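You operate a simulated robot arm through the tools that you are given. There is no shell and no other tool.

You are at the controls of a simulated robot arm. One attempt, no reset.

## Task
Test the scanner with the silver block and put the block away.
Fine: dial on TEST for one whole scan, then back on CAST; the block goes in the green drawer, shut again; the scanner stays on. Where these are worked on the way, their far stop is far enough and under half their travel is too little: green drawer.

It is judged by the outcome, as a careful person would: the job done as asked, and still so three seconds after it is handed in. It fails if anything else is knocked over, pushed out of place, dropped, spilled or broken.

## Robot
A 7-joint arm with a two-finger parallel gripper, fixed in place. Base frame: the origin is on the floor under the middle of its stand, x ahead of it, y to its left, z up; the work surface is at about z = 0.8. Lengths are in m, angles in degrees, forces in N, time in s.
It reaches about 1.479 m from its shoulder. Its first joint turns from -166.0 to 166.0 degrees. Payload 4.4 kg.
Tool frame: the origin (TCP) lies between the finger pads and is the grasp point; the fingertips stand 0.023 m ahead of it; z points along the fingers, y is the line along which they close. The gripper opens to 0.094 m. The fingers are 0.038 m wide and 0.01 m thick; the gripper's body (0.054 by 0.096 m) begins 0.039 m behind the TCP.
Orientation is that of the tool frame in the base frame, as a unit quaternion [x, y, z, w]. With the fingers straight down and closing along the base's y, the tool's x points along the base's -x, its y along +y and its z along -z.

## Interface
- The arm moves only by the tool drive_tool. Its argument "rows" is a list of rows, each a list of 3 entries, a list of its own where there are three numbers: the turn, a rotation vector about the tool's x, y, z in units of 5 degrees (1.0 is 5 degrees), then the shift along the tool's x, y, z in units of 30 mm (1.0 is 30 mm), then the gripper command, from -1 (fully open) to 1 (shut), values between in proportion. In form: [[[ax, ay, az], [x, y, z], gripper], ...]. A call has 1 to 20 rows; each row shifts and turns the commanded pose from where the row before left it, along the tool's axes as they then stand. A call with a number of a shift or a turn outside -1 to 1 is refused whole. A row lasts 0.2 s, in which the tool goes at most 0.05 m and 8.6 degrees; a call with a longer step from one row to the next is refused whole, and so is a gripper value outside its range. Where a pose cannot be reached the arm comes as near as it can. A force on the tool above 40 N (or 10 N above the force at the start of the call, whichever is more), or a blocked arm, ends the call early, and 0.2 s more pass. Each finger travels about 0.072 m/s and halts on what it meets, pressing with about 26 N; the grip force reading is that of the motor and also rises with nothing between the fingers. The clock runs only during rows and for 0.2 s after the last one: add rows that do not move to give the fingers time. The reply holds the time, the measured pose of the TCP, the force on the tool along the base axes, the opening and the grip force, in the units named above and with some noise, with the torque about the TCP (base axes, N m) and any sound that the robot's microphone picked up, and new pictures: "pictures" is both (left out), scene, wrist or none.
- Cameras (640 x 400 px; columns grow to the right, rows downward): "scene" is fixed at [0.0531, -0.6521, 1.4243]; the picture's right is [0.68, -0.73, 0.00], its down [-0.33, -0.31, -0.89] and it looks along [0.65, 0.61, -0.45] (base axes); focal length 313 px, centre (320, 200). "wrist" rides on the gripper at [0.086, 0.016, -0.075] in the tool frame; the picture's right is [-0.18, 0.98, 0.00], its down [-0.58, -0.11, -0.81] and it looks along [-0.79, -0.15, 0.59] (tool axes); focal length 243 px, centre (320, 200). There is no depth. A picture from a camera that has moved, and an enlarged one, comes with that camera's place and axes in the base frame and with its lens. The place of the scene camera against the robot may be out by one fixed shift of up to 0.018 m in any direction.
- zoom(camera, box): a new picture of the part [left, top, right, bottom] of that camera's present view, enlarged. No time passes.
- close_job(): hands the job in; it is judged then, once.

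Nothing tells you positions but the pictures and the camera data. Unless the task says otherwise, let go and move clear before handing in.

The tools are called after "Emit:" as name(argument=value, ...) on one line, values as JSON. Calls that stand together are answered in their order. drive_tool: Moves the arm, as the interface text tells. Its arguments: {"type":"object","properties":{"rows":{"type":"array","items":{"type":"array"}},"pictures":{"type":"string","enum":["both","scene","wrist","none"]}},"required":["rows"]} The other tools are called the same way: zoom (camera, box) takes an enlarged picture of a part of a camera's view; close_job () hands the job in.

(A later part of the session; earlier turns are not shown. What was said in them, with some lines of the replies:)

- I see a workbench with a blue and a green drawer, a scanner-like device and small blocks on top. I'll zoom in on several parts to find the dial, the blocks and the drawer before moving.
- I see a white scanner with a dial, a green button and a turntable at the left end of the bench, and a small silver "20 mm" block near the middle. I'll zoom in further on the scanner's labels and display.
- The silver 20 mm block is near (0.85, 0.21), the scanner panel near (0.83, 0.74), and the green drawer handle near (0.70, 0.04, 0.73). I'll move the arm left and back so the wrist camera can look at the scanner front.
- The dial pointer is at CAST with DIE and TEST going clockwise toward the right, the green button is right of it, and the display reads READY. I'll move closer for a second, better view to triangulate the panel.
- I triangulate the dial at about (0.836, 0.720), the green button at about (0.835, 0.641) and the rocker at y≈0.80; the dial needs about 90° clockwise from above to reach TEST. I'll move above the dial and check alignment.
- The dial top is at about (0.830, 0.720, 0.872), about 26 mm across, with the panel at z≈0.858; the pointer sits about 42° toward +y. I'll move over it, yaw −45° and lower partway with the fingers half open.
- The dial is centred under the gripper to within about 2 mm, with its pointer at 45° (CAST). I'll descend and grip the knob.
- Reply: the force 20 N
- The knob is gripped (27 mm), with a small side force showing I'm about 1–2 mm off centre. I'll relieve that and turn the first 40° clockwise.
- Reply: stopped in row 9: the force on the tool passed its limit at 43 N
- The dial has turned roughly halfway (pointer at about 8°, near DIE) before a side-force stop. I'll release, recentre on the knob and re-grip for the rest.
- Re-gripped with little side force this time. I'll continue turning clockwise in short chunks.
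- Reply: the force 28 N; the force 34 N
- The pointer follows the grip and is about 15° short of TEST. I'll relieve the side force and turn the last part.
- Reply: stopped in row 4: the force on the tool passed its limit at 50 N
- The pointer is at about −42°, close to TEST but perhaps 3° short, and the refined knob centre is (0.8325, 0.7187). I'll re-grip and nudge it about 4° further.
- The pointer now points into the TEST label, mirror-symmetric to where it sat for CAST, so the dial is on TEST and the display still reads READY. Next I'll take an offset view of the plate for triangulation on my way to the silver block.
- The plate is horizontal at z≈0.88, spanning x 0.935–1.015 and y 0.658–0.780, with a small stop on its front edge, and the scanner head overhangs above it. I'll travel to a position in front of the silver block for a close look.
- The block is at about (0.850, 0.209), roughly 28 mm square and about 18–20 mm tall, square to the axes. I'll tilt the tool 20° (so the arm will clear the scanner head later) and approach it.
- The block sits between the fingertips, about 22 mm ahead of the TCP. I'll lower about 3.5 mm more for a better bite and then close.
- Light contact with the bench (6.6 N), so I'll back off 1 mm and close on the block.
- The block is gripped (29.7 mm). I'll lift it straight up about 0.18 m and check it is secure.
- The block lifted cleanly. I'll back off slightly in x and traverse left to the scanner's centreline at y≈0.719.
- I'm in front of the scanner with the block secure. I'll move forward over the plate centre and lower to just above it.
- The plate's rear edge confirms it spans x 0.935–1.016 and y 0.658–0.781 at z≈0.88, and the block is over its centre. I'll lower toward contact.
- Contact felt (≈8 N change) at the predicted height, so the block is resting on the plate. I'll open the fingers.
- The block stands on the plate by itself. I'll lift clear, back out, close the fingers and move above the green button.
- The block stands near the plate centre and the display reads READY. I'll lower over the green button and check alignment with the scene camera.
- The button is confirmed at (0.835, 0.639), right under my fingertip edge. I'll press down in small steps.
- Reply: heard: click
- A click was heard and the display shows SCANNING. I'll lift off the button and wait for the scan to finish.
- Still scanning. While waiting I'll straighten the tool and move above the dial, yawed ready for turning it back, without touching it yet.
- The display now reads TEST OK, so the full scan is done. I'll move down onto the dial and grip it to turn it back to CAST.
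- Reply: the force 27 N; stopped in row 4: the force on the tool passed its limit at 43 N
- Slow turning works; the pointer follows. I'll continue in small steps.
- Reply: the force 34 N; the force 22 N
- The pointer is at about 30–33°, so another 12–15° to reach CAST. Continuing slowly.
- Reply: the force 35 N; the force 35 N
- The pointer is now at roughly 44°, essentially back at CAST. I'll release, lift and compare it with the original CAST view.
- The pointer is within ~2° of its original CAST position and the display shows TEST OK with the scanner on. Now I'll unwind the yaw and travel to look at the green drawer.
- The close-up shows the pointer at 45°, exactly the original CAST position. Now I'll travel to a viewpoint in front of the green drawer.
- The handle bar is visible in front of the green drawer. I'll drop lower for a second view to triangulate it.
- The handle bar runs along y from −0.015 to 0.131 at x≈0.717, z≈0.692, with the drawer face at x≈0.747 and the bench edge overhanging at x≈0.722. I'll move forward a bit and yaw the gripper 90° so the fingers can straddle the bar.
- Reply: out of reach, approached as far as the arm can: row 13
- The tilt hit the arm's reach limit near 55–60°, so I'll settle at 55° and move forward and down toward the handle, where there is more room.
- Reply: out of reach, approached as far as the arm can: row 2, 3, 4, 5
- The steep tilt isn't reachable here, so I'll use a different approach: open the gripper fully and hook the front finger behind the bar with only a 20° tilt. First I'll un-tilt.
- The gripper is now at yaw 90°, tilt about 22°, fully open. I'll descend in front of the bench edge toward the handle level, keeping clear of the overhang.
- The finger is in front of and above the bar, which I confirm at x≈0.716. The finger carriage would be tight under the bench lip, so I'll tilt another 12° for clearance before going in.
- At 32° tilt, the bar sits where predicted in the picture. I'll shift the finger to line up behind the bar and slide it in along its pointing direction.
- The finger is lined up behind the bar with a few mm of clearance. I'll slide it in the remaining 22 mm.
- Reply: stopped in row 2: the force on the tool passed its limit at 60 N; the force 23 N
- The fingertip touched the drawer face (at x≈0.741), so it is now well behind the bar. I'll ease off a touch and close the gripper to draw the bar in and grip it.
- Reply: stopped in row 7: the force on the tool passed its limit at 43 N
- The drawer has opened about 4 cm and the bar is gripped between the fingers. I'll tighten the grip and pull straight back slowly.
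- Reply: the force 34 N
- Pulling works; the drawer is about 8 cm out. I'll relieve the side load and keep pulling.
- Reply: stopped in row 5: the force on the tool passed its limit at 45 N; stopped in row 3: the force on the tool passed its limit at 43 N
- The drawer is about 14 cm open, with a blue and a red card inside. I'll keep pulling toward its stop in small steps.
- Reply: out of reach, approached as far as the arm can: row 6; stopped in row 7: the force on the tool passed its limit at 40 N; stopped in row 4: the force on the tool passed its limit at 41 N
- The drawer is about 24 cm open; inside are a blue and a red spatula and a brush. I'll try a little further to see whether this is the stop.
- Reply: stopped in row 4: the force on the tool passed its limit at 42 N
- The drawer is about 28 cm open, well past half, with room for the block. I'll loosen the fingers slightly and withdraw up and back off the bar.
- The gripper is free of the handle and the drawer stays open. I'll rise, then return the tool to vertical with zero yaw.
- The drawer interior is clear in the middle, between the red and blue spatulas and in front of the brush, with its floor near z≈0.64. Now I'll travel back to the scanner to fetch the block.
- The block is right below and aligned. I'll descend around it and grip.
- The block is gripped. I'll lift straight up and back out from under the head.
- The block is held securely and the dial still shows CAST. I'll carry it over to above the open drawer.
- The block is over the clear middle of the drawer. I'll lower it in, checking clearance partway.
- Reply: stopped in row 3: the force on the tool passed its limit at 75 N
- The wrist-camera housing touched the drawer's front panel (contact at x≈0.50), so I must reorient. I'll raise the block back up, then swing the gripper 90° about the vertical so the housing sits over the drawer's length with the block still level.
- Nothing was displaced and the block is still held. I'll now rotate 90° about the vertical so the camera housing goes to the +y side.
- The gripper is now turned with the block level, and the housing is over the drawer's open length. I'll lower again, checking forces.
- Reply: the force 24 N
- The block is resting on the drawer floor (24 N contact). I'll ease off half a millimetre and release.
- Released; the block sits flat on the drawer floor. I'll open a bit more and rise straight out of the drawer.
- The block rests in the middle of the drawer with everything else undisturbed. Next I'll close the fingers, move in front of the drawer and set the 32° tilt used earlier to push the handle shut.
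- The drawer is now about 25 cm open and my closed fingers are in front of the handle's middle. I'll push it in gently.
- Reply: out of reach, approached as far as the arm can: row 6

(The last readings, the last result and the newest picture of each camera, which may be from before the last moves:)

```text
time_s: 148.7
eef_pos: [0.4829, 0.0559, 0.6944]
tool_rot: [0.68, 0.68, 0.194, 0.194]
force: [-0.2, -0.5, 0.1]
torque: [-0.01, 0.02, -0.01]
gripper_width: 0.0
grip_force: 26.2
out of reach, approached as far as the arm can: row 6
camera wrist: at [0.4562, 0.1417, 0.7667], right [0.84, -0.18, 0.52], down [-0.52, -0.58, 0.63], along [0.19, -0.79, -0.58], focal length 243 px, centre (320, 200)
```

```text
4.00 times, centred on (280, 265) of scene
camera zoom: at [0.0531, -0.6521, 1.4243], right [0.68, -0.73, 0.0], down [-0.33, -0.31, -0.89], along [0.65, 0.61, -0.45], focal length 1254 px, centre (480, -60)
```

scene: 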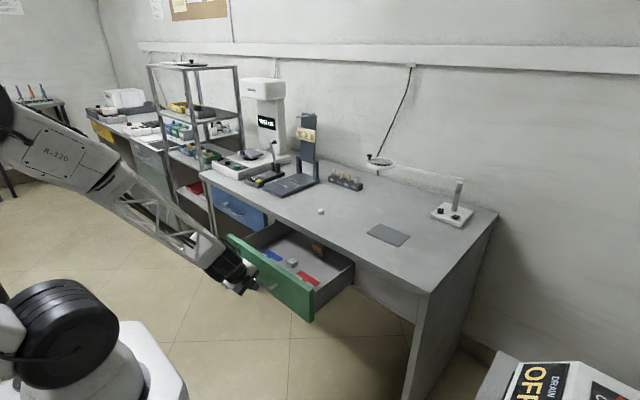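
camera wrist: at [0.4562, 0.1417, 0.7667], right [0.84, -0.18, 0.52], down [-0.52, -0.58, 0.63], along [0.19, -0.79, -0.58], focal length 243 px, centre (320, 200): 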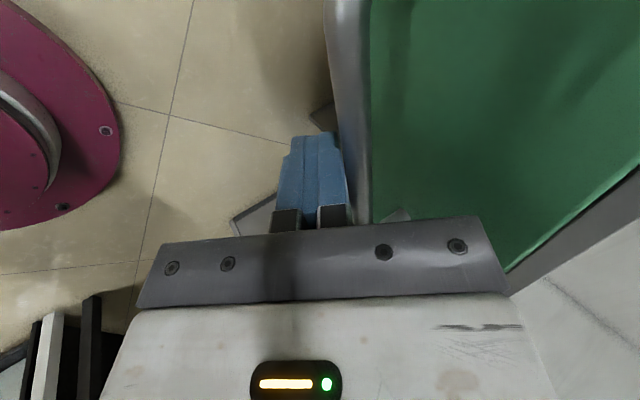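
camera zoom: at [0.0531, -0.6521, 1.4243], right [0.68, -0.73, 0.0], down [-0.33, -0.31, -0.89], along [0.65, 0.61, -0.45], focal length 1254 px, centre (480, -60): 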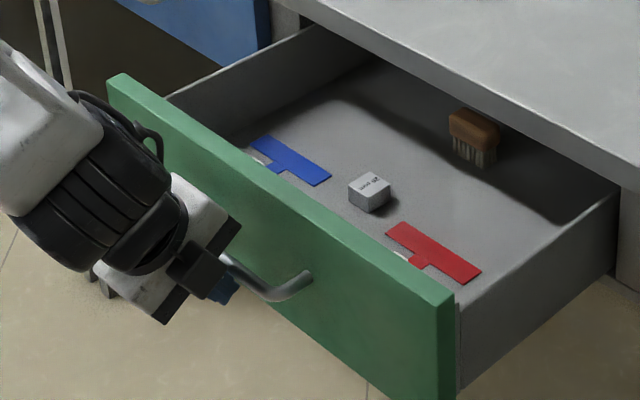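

The drawer slides easily and the contents stay put. I'll continue pushing.

Emit:
drive_tool(rows=[[[0, 0, 0], [0, 0.42, 0.265], 1], [[0, 0, 0], [0, 0.42, 0.265], 1], [[0, 0, 0], [0, 0.42, 0.265], 1], [[0, 0, 0], [0, 0.42, 0.265], 1], [[0, 0, 0], [0, 0.42, 0.265], 1], [[0, 0, 0], [0, 0.42, 0.265], 1], [[0, 0, 0], [0, 0.42, 0.265], 1], [[0, 0, 0], [0, 0.42, 0.265], 1], [[0, 0, 0], [0, 0, 0], 1]], pictures="both")

Emit:
zoom(camera="scene", box=[220, 205, 380, 305])

```text
time_s: 150.7
eef_pos: [0.601, 0.058, 0.6928]
tool_rot: [0.68, 0.68, 0.195, 0.194]
force: [-0.1, -0.5, -0.5]
torque: [-0.01, 0.01, 0.0]
gripper_width: 0.0001
grip_force: 25.8
camera wrist: at [0.5745, 0.1438, 0.7647], right [0.83, -0.18, 0.52], down [-0.52, -0.58, 0.63], along [0.19, -0.79, -0.58], focal length 243 px, centre (320, 200)
```

scene: 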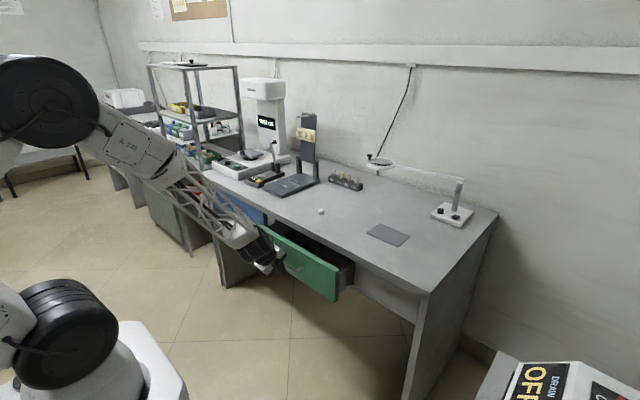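
wrist: 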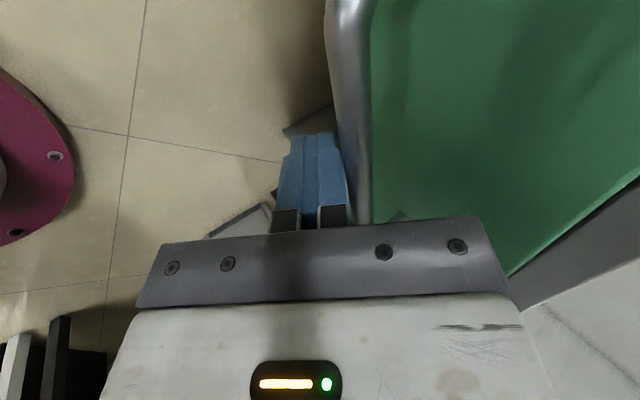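

```text
4.00 times, centred on (300, 255) of scene
camera zoom: at [0.0531, -0.6521, 1.4243], right [0.68, -0.73, 0.0], down [-0.33, -0.31, -0.89], along [0.65, 0.61, -0.45], focal length 1254 px, centre (400, -20)
```

zoom: 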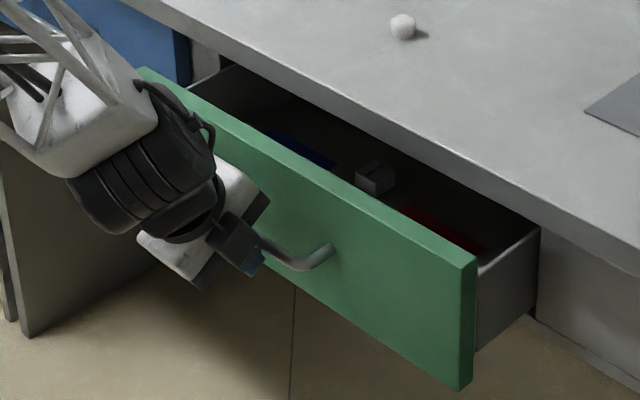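

Emit:
drive_tool(rows=[[[0, 0, 0], [0, 0.42, 0.265], 1], [[0, 0, 0], [0, 0.42, 0.265], 1], [[0, 0, 0], [0, 0.42, 0.265], 1], [[0, 0, 0], [0, 0.42, 0.265], 1], [[0, 0, 0], [0, 0.28, 0.177], 1], [[0, 0, 0], [0, 0.28, 0.177], 1], [[0, 0, 0], [0, 0, 0], 1]], pictures="both")

Emit:
zoom(camera="scene", box=[220, 195, 380, 295])

```text
time_s: 152.3
eef_pos: [0.6798, 0.0574, 0.6926]
tool_rot: [0.679, 0.68, 0.196, 0.195]
force: [-1.2, 0.3, -1.5]
torque: [-0.04, 0.02, 0.01]
gripper_width: 0.0
grip_force: 26.4
camera wrist: at [0.6542, 0.1431, 0.7642], right [0.83, -0.18, 0.52], down [-0.52, -0.58, 0.63], along [0.19, -0.79, -0.58], focal length 243 px, centre (320, 200)
```

scene: 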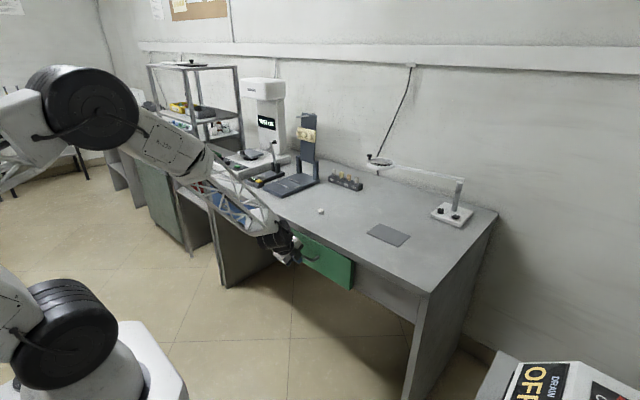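
wrist: 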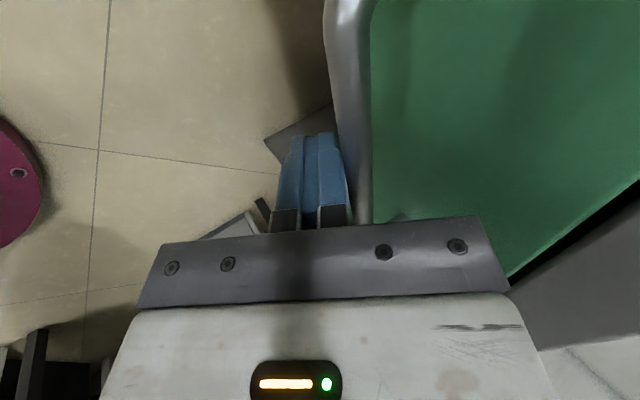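

```text
4.00 times, centred on (300, 245) of scene
camera zoom: at [0.0531, -0.6521, 1.4243], right [0.68, -0.73, 0.0], down [-0.33, -0.31, -0.89], along [0.65, 0.61, -0.45], focal length 1254 px, centre (400, 20)
```

zoom: 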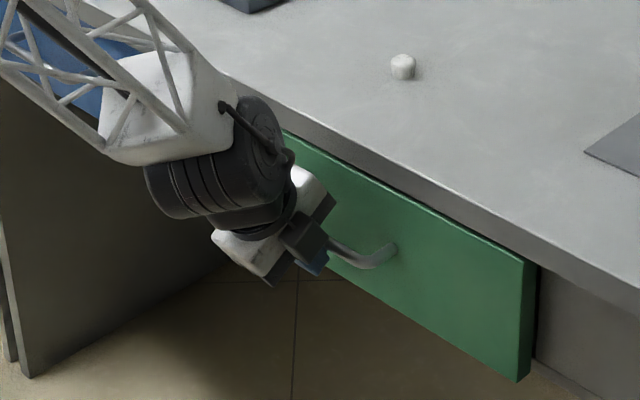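

Almost shut—about 2 cm to go. I'll push the rest slowly until it seats.

Emit:
drive_tool(rows=[[[0, 0, 0], [0, 0.17, 0.106], 1], [[0, 0, 0], [0, 0.17, 0.106], 1], [[0, 0, 0], [0, 0.14, 0.088], 1], [[0, 0, 0], [0, 0, 0], 1]], pictures="both")

Emit:
zoom(camera="scene", box=[220, 195, 380, 295])

```text
time_s: 153.1
eef_pos: [0.6926, 0.0564, 0.6862]
tool_rot: [0.68, 0.681, 0.192, 0.192]
force: [-4.1, 0.4, -1.0]
torque: [-0.04, -0.03, 0.04]
gripper_width: 0.0002
grip_force: 26.0
stopped in row 3: the force on the tool passed its limit at 49 N (the readings are from after the stop); the commanded pose is now the measured one
camera wrist: at [0.6669, 0.1426, 0.7593], right [0.84, -0.18, 0.51], down [-0.51, -0.58, 0.63], along [0.18, -0.79, -0.58], focal length 243 px, centre (320, 200)
```

scene: 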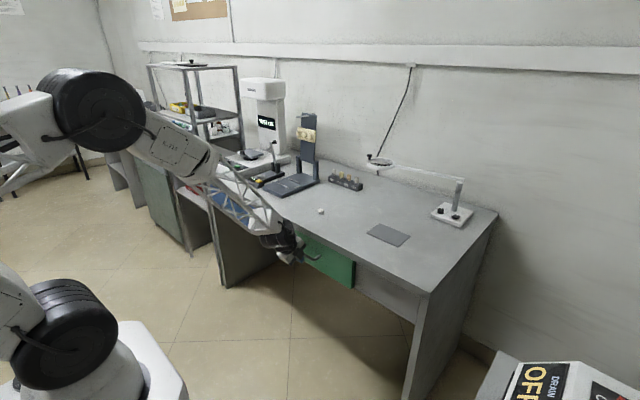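
wrist: 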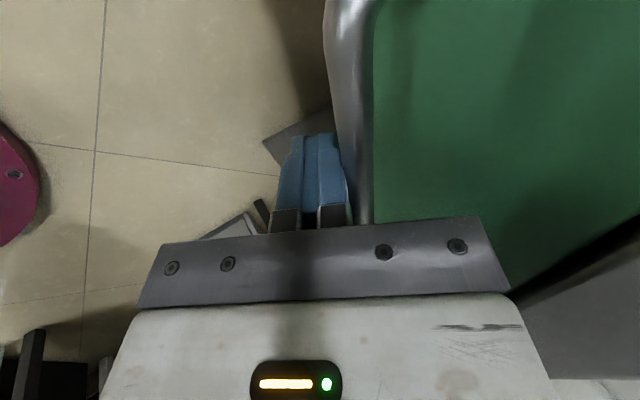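

```text
4.00 times, centred on (300, 245) of scene
camera zoom: at [0.0531, -0.6521, 1.4243], right [0.68, -0.73, 0.0], down [-0.33, -0.31, -0.89], along [0.65, 0.61, -0.45], focal length 1254 px, centre (400, 20)
```

zoom: 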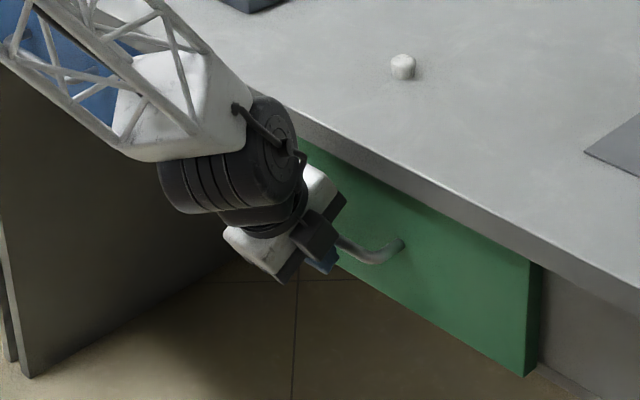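

The drawer appears seated (49 N stop, edges matching the original picture). I'll back the fingers away and inspect.

Emit:
drive_tool(rows=[[[0, 0, 0], [0, -0.565, -0.353], 1], [[0, 0, 0], [0, -0.565, -0.353], 1], [[0, 0, 0], [0, -0.565, -0.353], 1], [[0, 0, 0], [0, -0.565, -0.353], 1], [[0, 0, 0], [0, 0, 0], 1]], pictures="both")

Emit:
zoom(camera="scene", box=[230, 200, 390, 300])

Emit:
zoom(camera="wrist", box=[240, 0, 640, 250])

```text
time_s: 154.3
eef_pos: [0.6126, 0.056, 0.6903]
tool_rot: [0.68, 0.681, 0.192, 0.192]
force: [0.2, 0.2, 0.5]
torque: [0.02, -0.02, 0.03]
gripper_width: 0.0
grip_force: 25.8
camera wrist: at [0.5865, 0.1419, 0.7618], right [0.84, -0.18, 0.51], down [-0.51, -0.58, 0.63], along [0.18, -0.79, -0.58], focal length 243 px, centre (320, 200)
```

scene: 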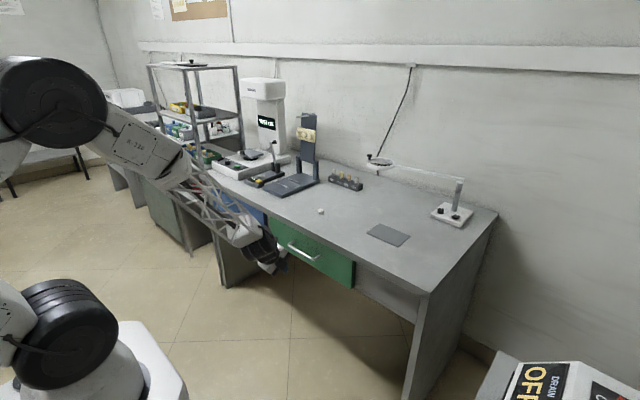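
wrist: 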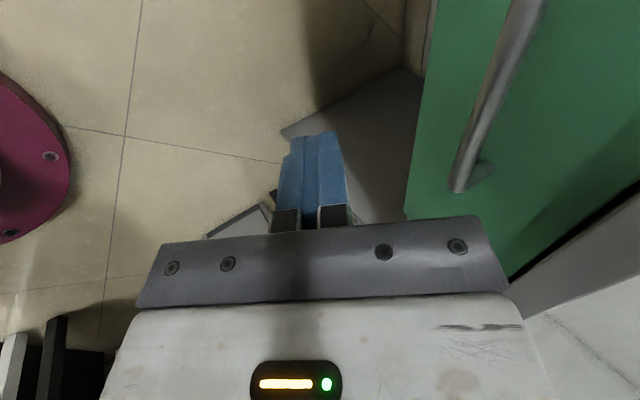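

```text
4.00 times, centred on (310, 250) of scene
camera zoom: at [0.0531, -0.6521, 1.4243], right [0.68, -0.73, 0.0], down [-0.33, -0.31, -0.89], along [0.65, 0.61, -0.45], focal length 1254 px, centre (360, 0)
```

zoom: 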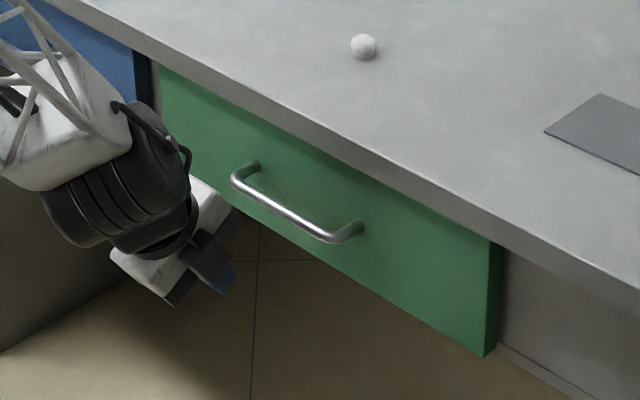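

```text
1.60 times, centred on (440, 125) of wrist
camera zoom: at [0.5865, 0.1419, 0.7618], right [0.84, -0.18, 0.51], down [-0.51, -0.58, 0.63], along [0.18, -0.79, -0.58], focal length 388 px, centre (128, 320)
```

zoom: 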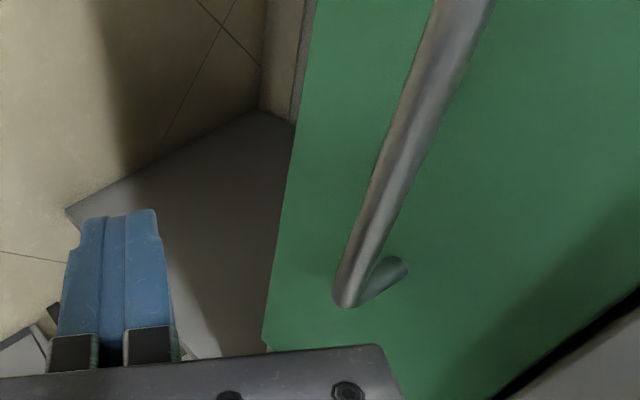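

The green drawer is fully shut, matching the original picture. I'll back away and rise to a clear position, then check the scanner one last time.

Emit:
drive_tool(rows=[[[0, 0, 0], [0, -0.565, -0.353], 1], [[0, 0, 0], [0, -0.565, -0.353], 1], [[0, 0, 0], [0, 0.52, -0.84], 1], [[0, 0, 0], [0, 0.52, -0.84], 1], [[0, 0, 0], [0, 0.52, -0.84], 1], [[0, 0, 0], [0, 0.52, -0.84], 1], [[0, 0, 0], [0, 0.52, -0.84], 0.5], [[0, 0, 0], [0, 0.52, -0.84], 0], [[0, 0, 0], [0, 0.52, -0.84], 0], [[0, 0, 0], [0, 0.52, -0.84], 0], [[0, 0, 0], [0, 0.52, -0.84], 0], [[0, 0, 0], [0, 0.52, -0.84], 0], [[1, 0, 0], [0, 0, 0], 0], [[1, 0, 0], [0, 0, 0], 0], [[1, 0, 0], [0, 0, 0], 0], [[1, 0, 0], [0, 0, 0], 0], [[1, 0, 0], [0, 0, 0], 0], [[1, 0, 0], [0, 0, 0], 0], [[0, 0, 0], [0, 0, 0], 0]], pictures="both")

Emit:
zoom(camera="scene", box=[200, 80, 328, 200])

Emit:
zoom(camera="scene", box=[205, 145, 285, 195])

Emit:
zoom(camera="scene", box=[260, 150, 500, 300])

```text
time_s: 158.3
eef_pos: [0.5746, 0.0578, 0.9857]
tool_rot: [0.706, 0.708, 0.009, 0.01]
force: [-0.4, -0.2, -1.0]
torque: [0.01, 0.02, 0.03]
gripper_width: 0.0469
grip_force: 0.1
camera wrist: at [0.5875, 0.1437, 1.0607], right [0.98, -0.18, 0.03], down [-0.13, -0.58, 0.8], along [-0.13, -0.79, -0.59], focal length 243 px, centre (320, 200)
```

scene: 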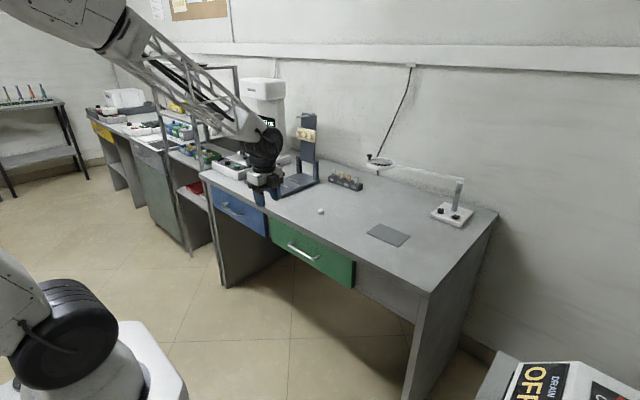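
wrist: 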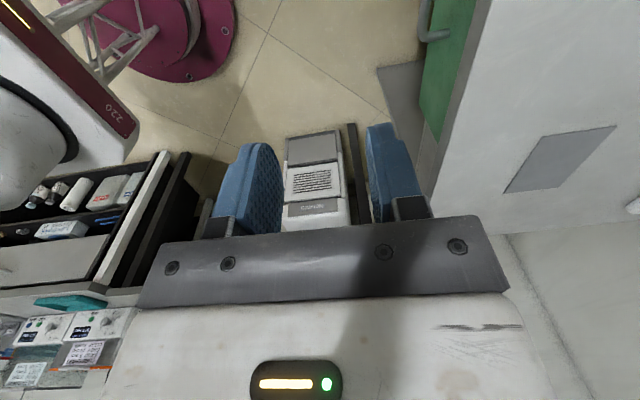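

```text
3.33 times, centred on (264, 140) of scene
camera zoom: at [0.0531, -0.6521, 1.4243], right [0.68, -0.73, 0.0], down [-0.33, -0.31, -0.89], along [0.65, 0.61, -0.45], focal length 1045 px, centre (507, 400)
```

zoom: 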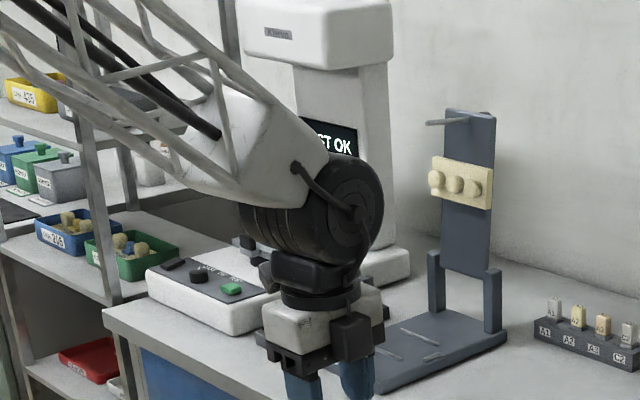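

```text
8.00 times, centred on (245, 170) of scene
camera zoom: at [0.0531, -0.6521, 1.4243], right [0.68, -0.73, 0.0], down [-0.33, -0.31, -0.89], along [0.65, 0.61, -0.45], focal length 2507 px, centre (920, 440)
```

zoom: 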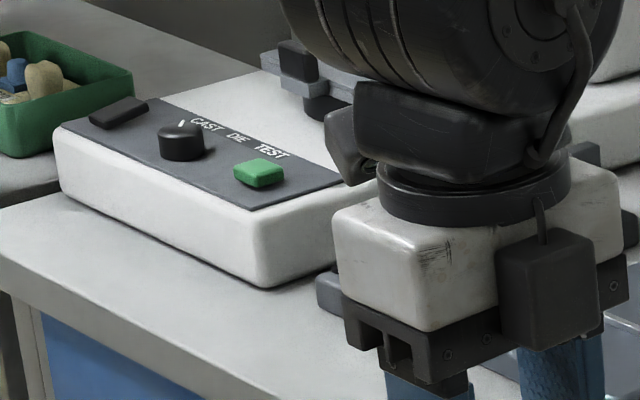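

```text
2.67 times, centred on (380, 225) of scene
camera zoom: at [0.0531, -0.6521, 1.4243], right [0.68, -0.73, 0.0], down [-0.33, -0.31, -0.89], along [0.65, 0.61, -0.45], focal length 836 px, centre (160, 133)
```

zoom: 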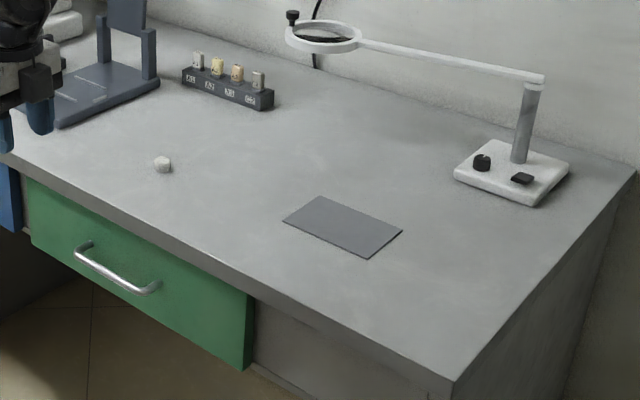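

The scanner is on and reads TEST OK, with its dial back at CAST. The green drawer is shut with the block inside, nothing else looks moved, and the arm is clear with the gripper empty. I'm handing the job in.

Emit:
close_job()

```text
The job is handed in.
```

I ran the scanner test with the silver block and put the block away; I've handed the job in but haven't seen a verdict.

- **Scan:** I turned the dial to TEST, set the block on the scanner plate and pressed the green button. The display went from SCANNING to TEST OK.
- **Dial:** it is back on CAST. A close-up after turning it back put the pointer where it started, within a couple of degrees.
- **Block:** it lies flat on the floor of the green drawer. I opened the drawer about 28 cm, which should be well past half its travel, and pushed it fully shut afterwards.
- **Scanner:** still on, showing TEST OK.

While I was lowering the block, the wrist camera housing pressed on the top of the drawer's front panel with about 75 N. It left no visible damage, and the other things in the drawer stayed in place. The drawer had slid in about 3 cm by the time I closed it, possibly from that contact.

The last scene pictures show nothing else on the bench moved, and the arm is clear with the gripper empty.
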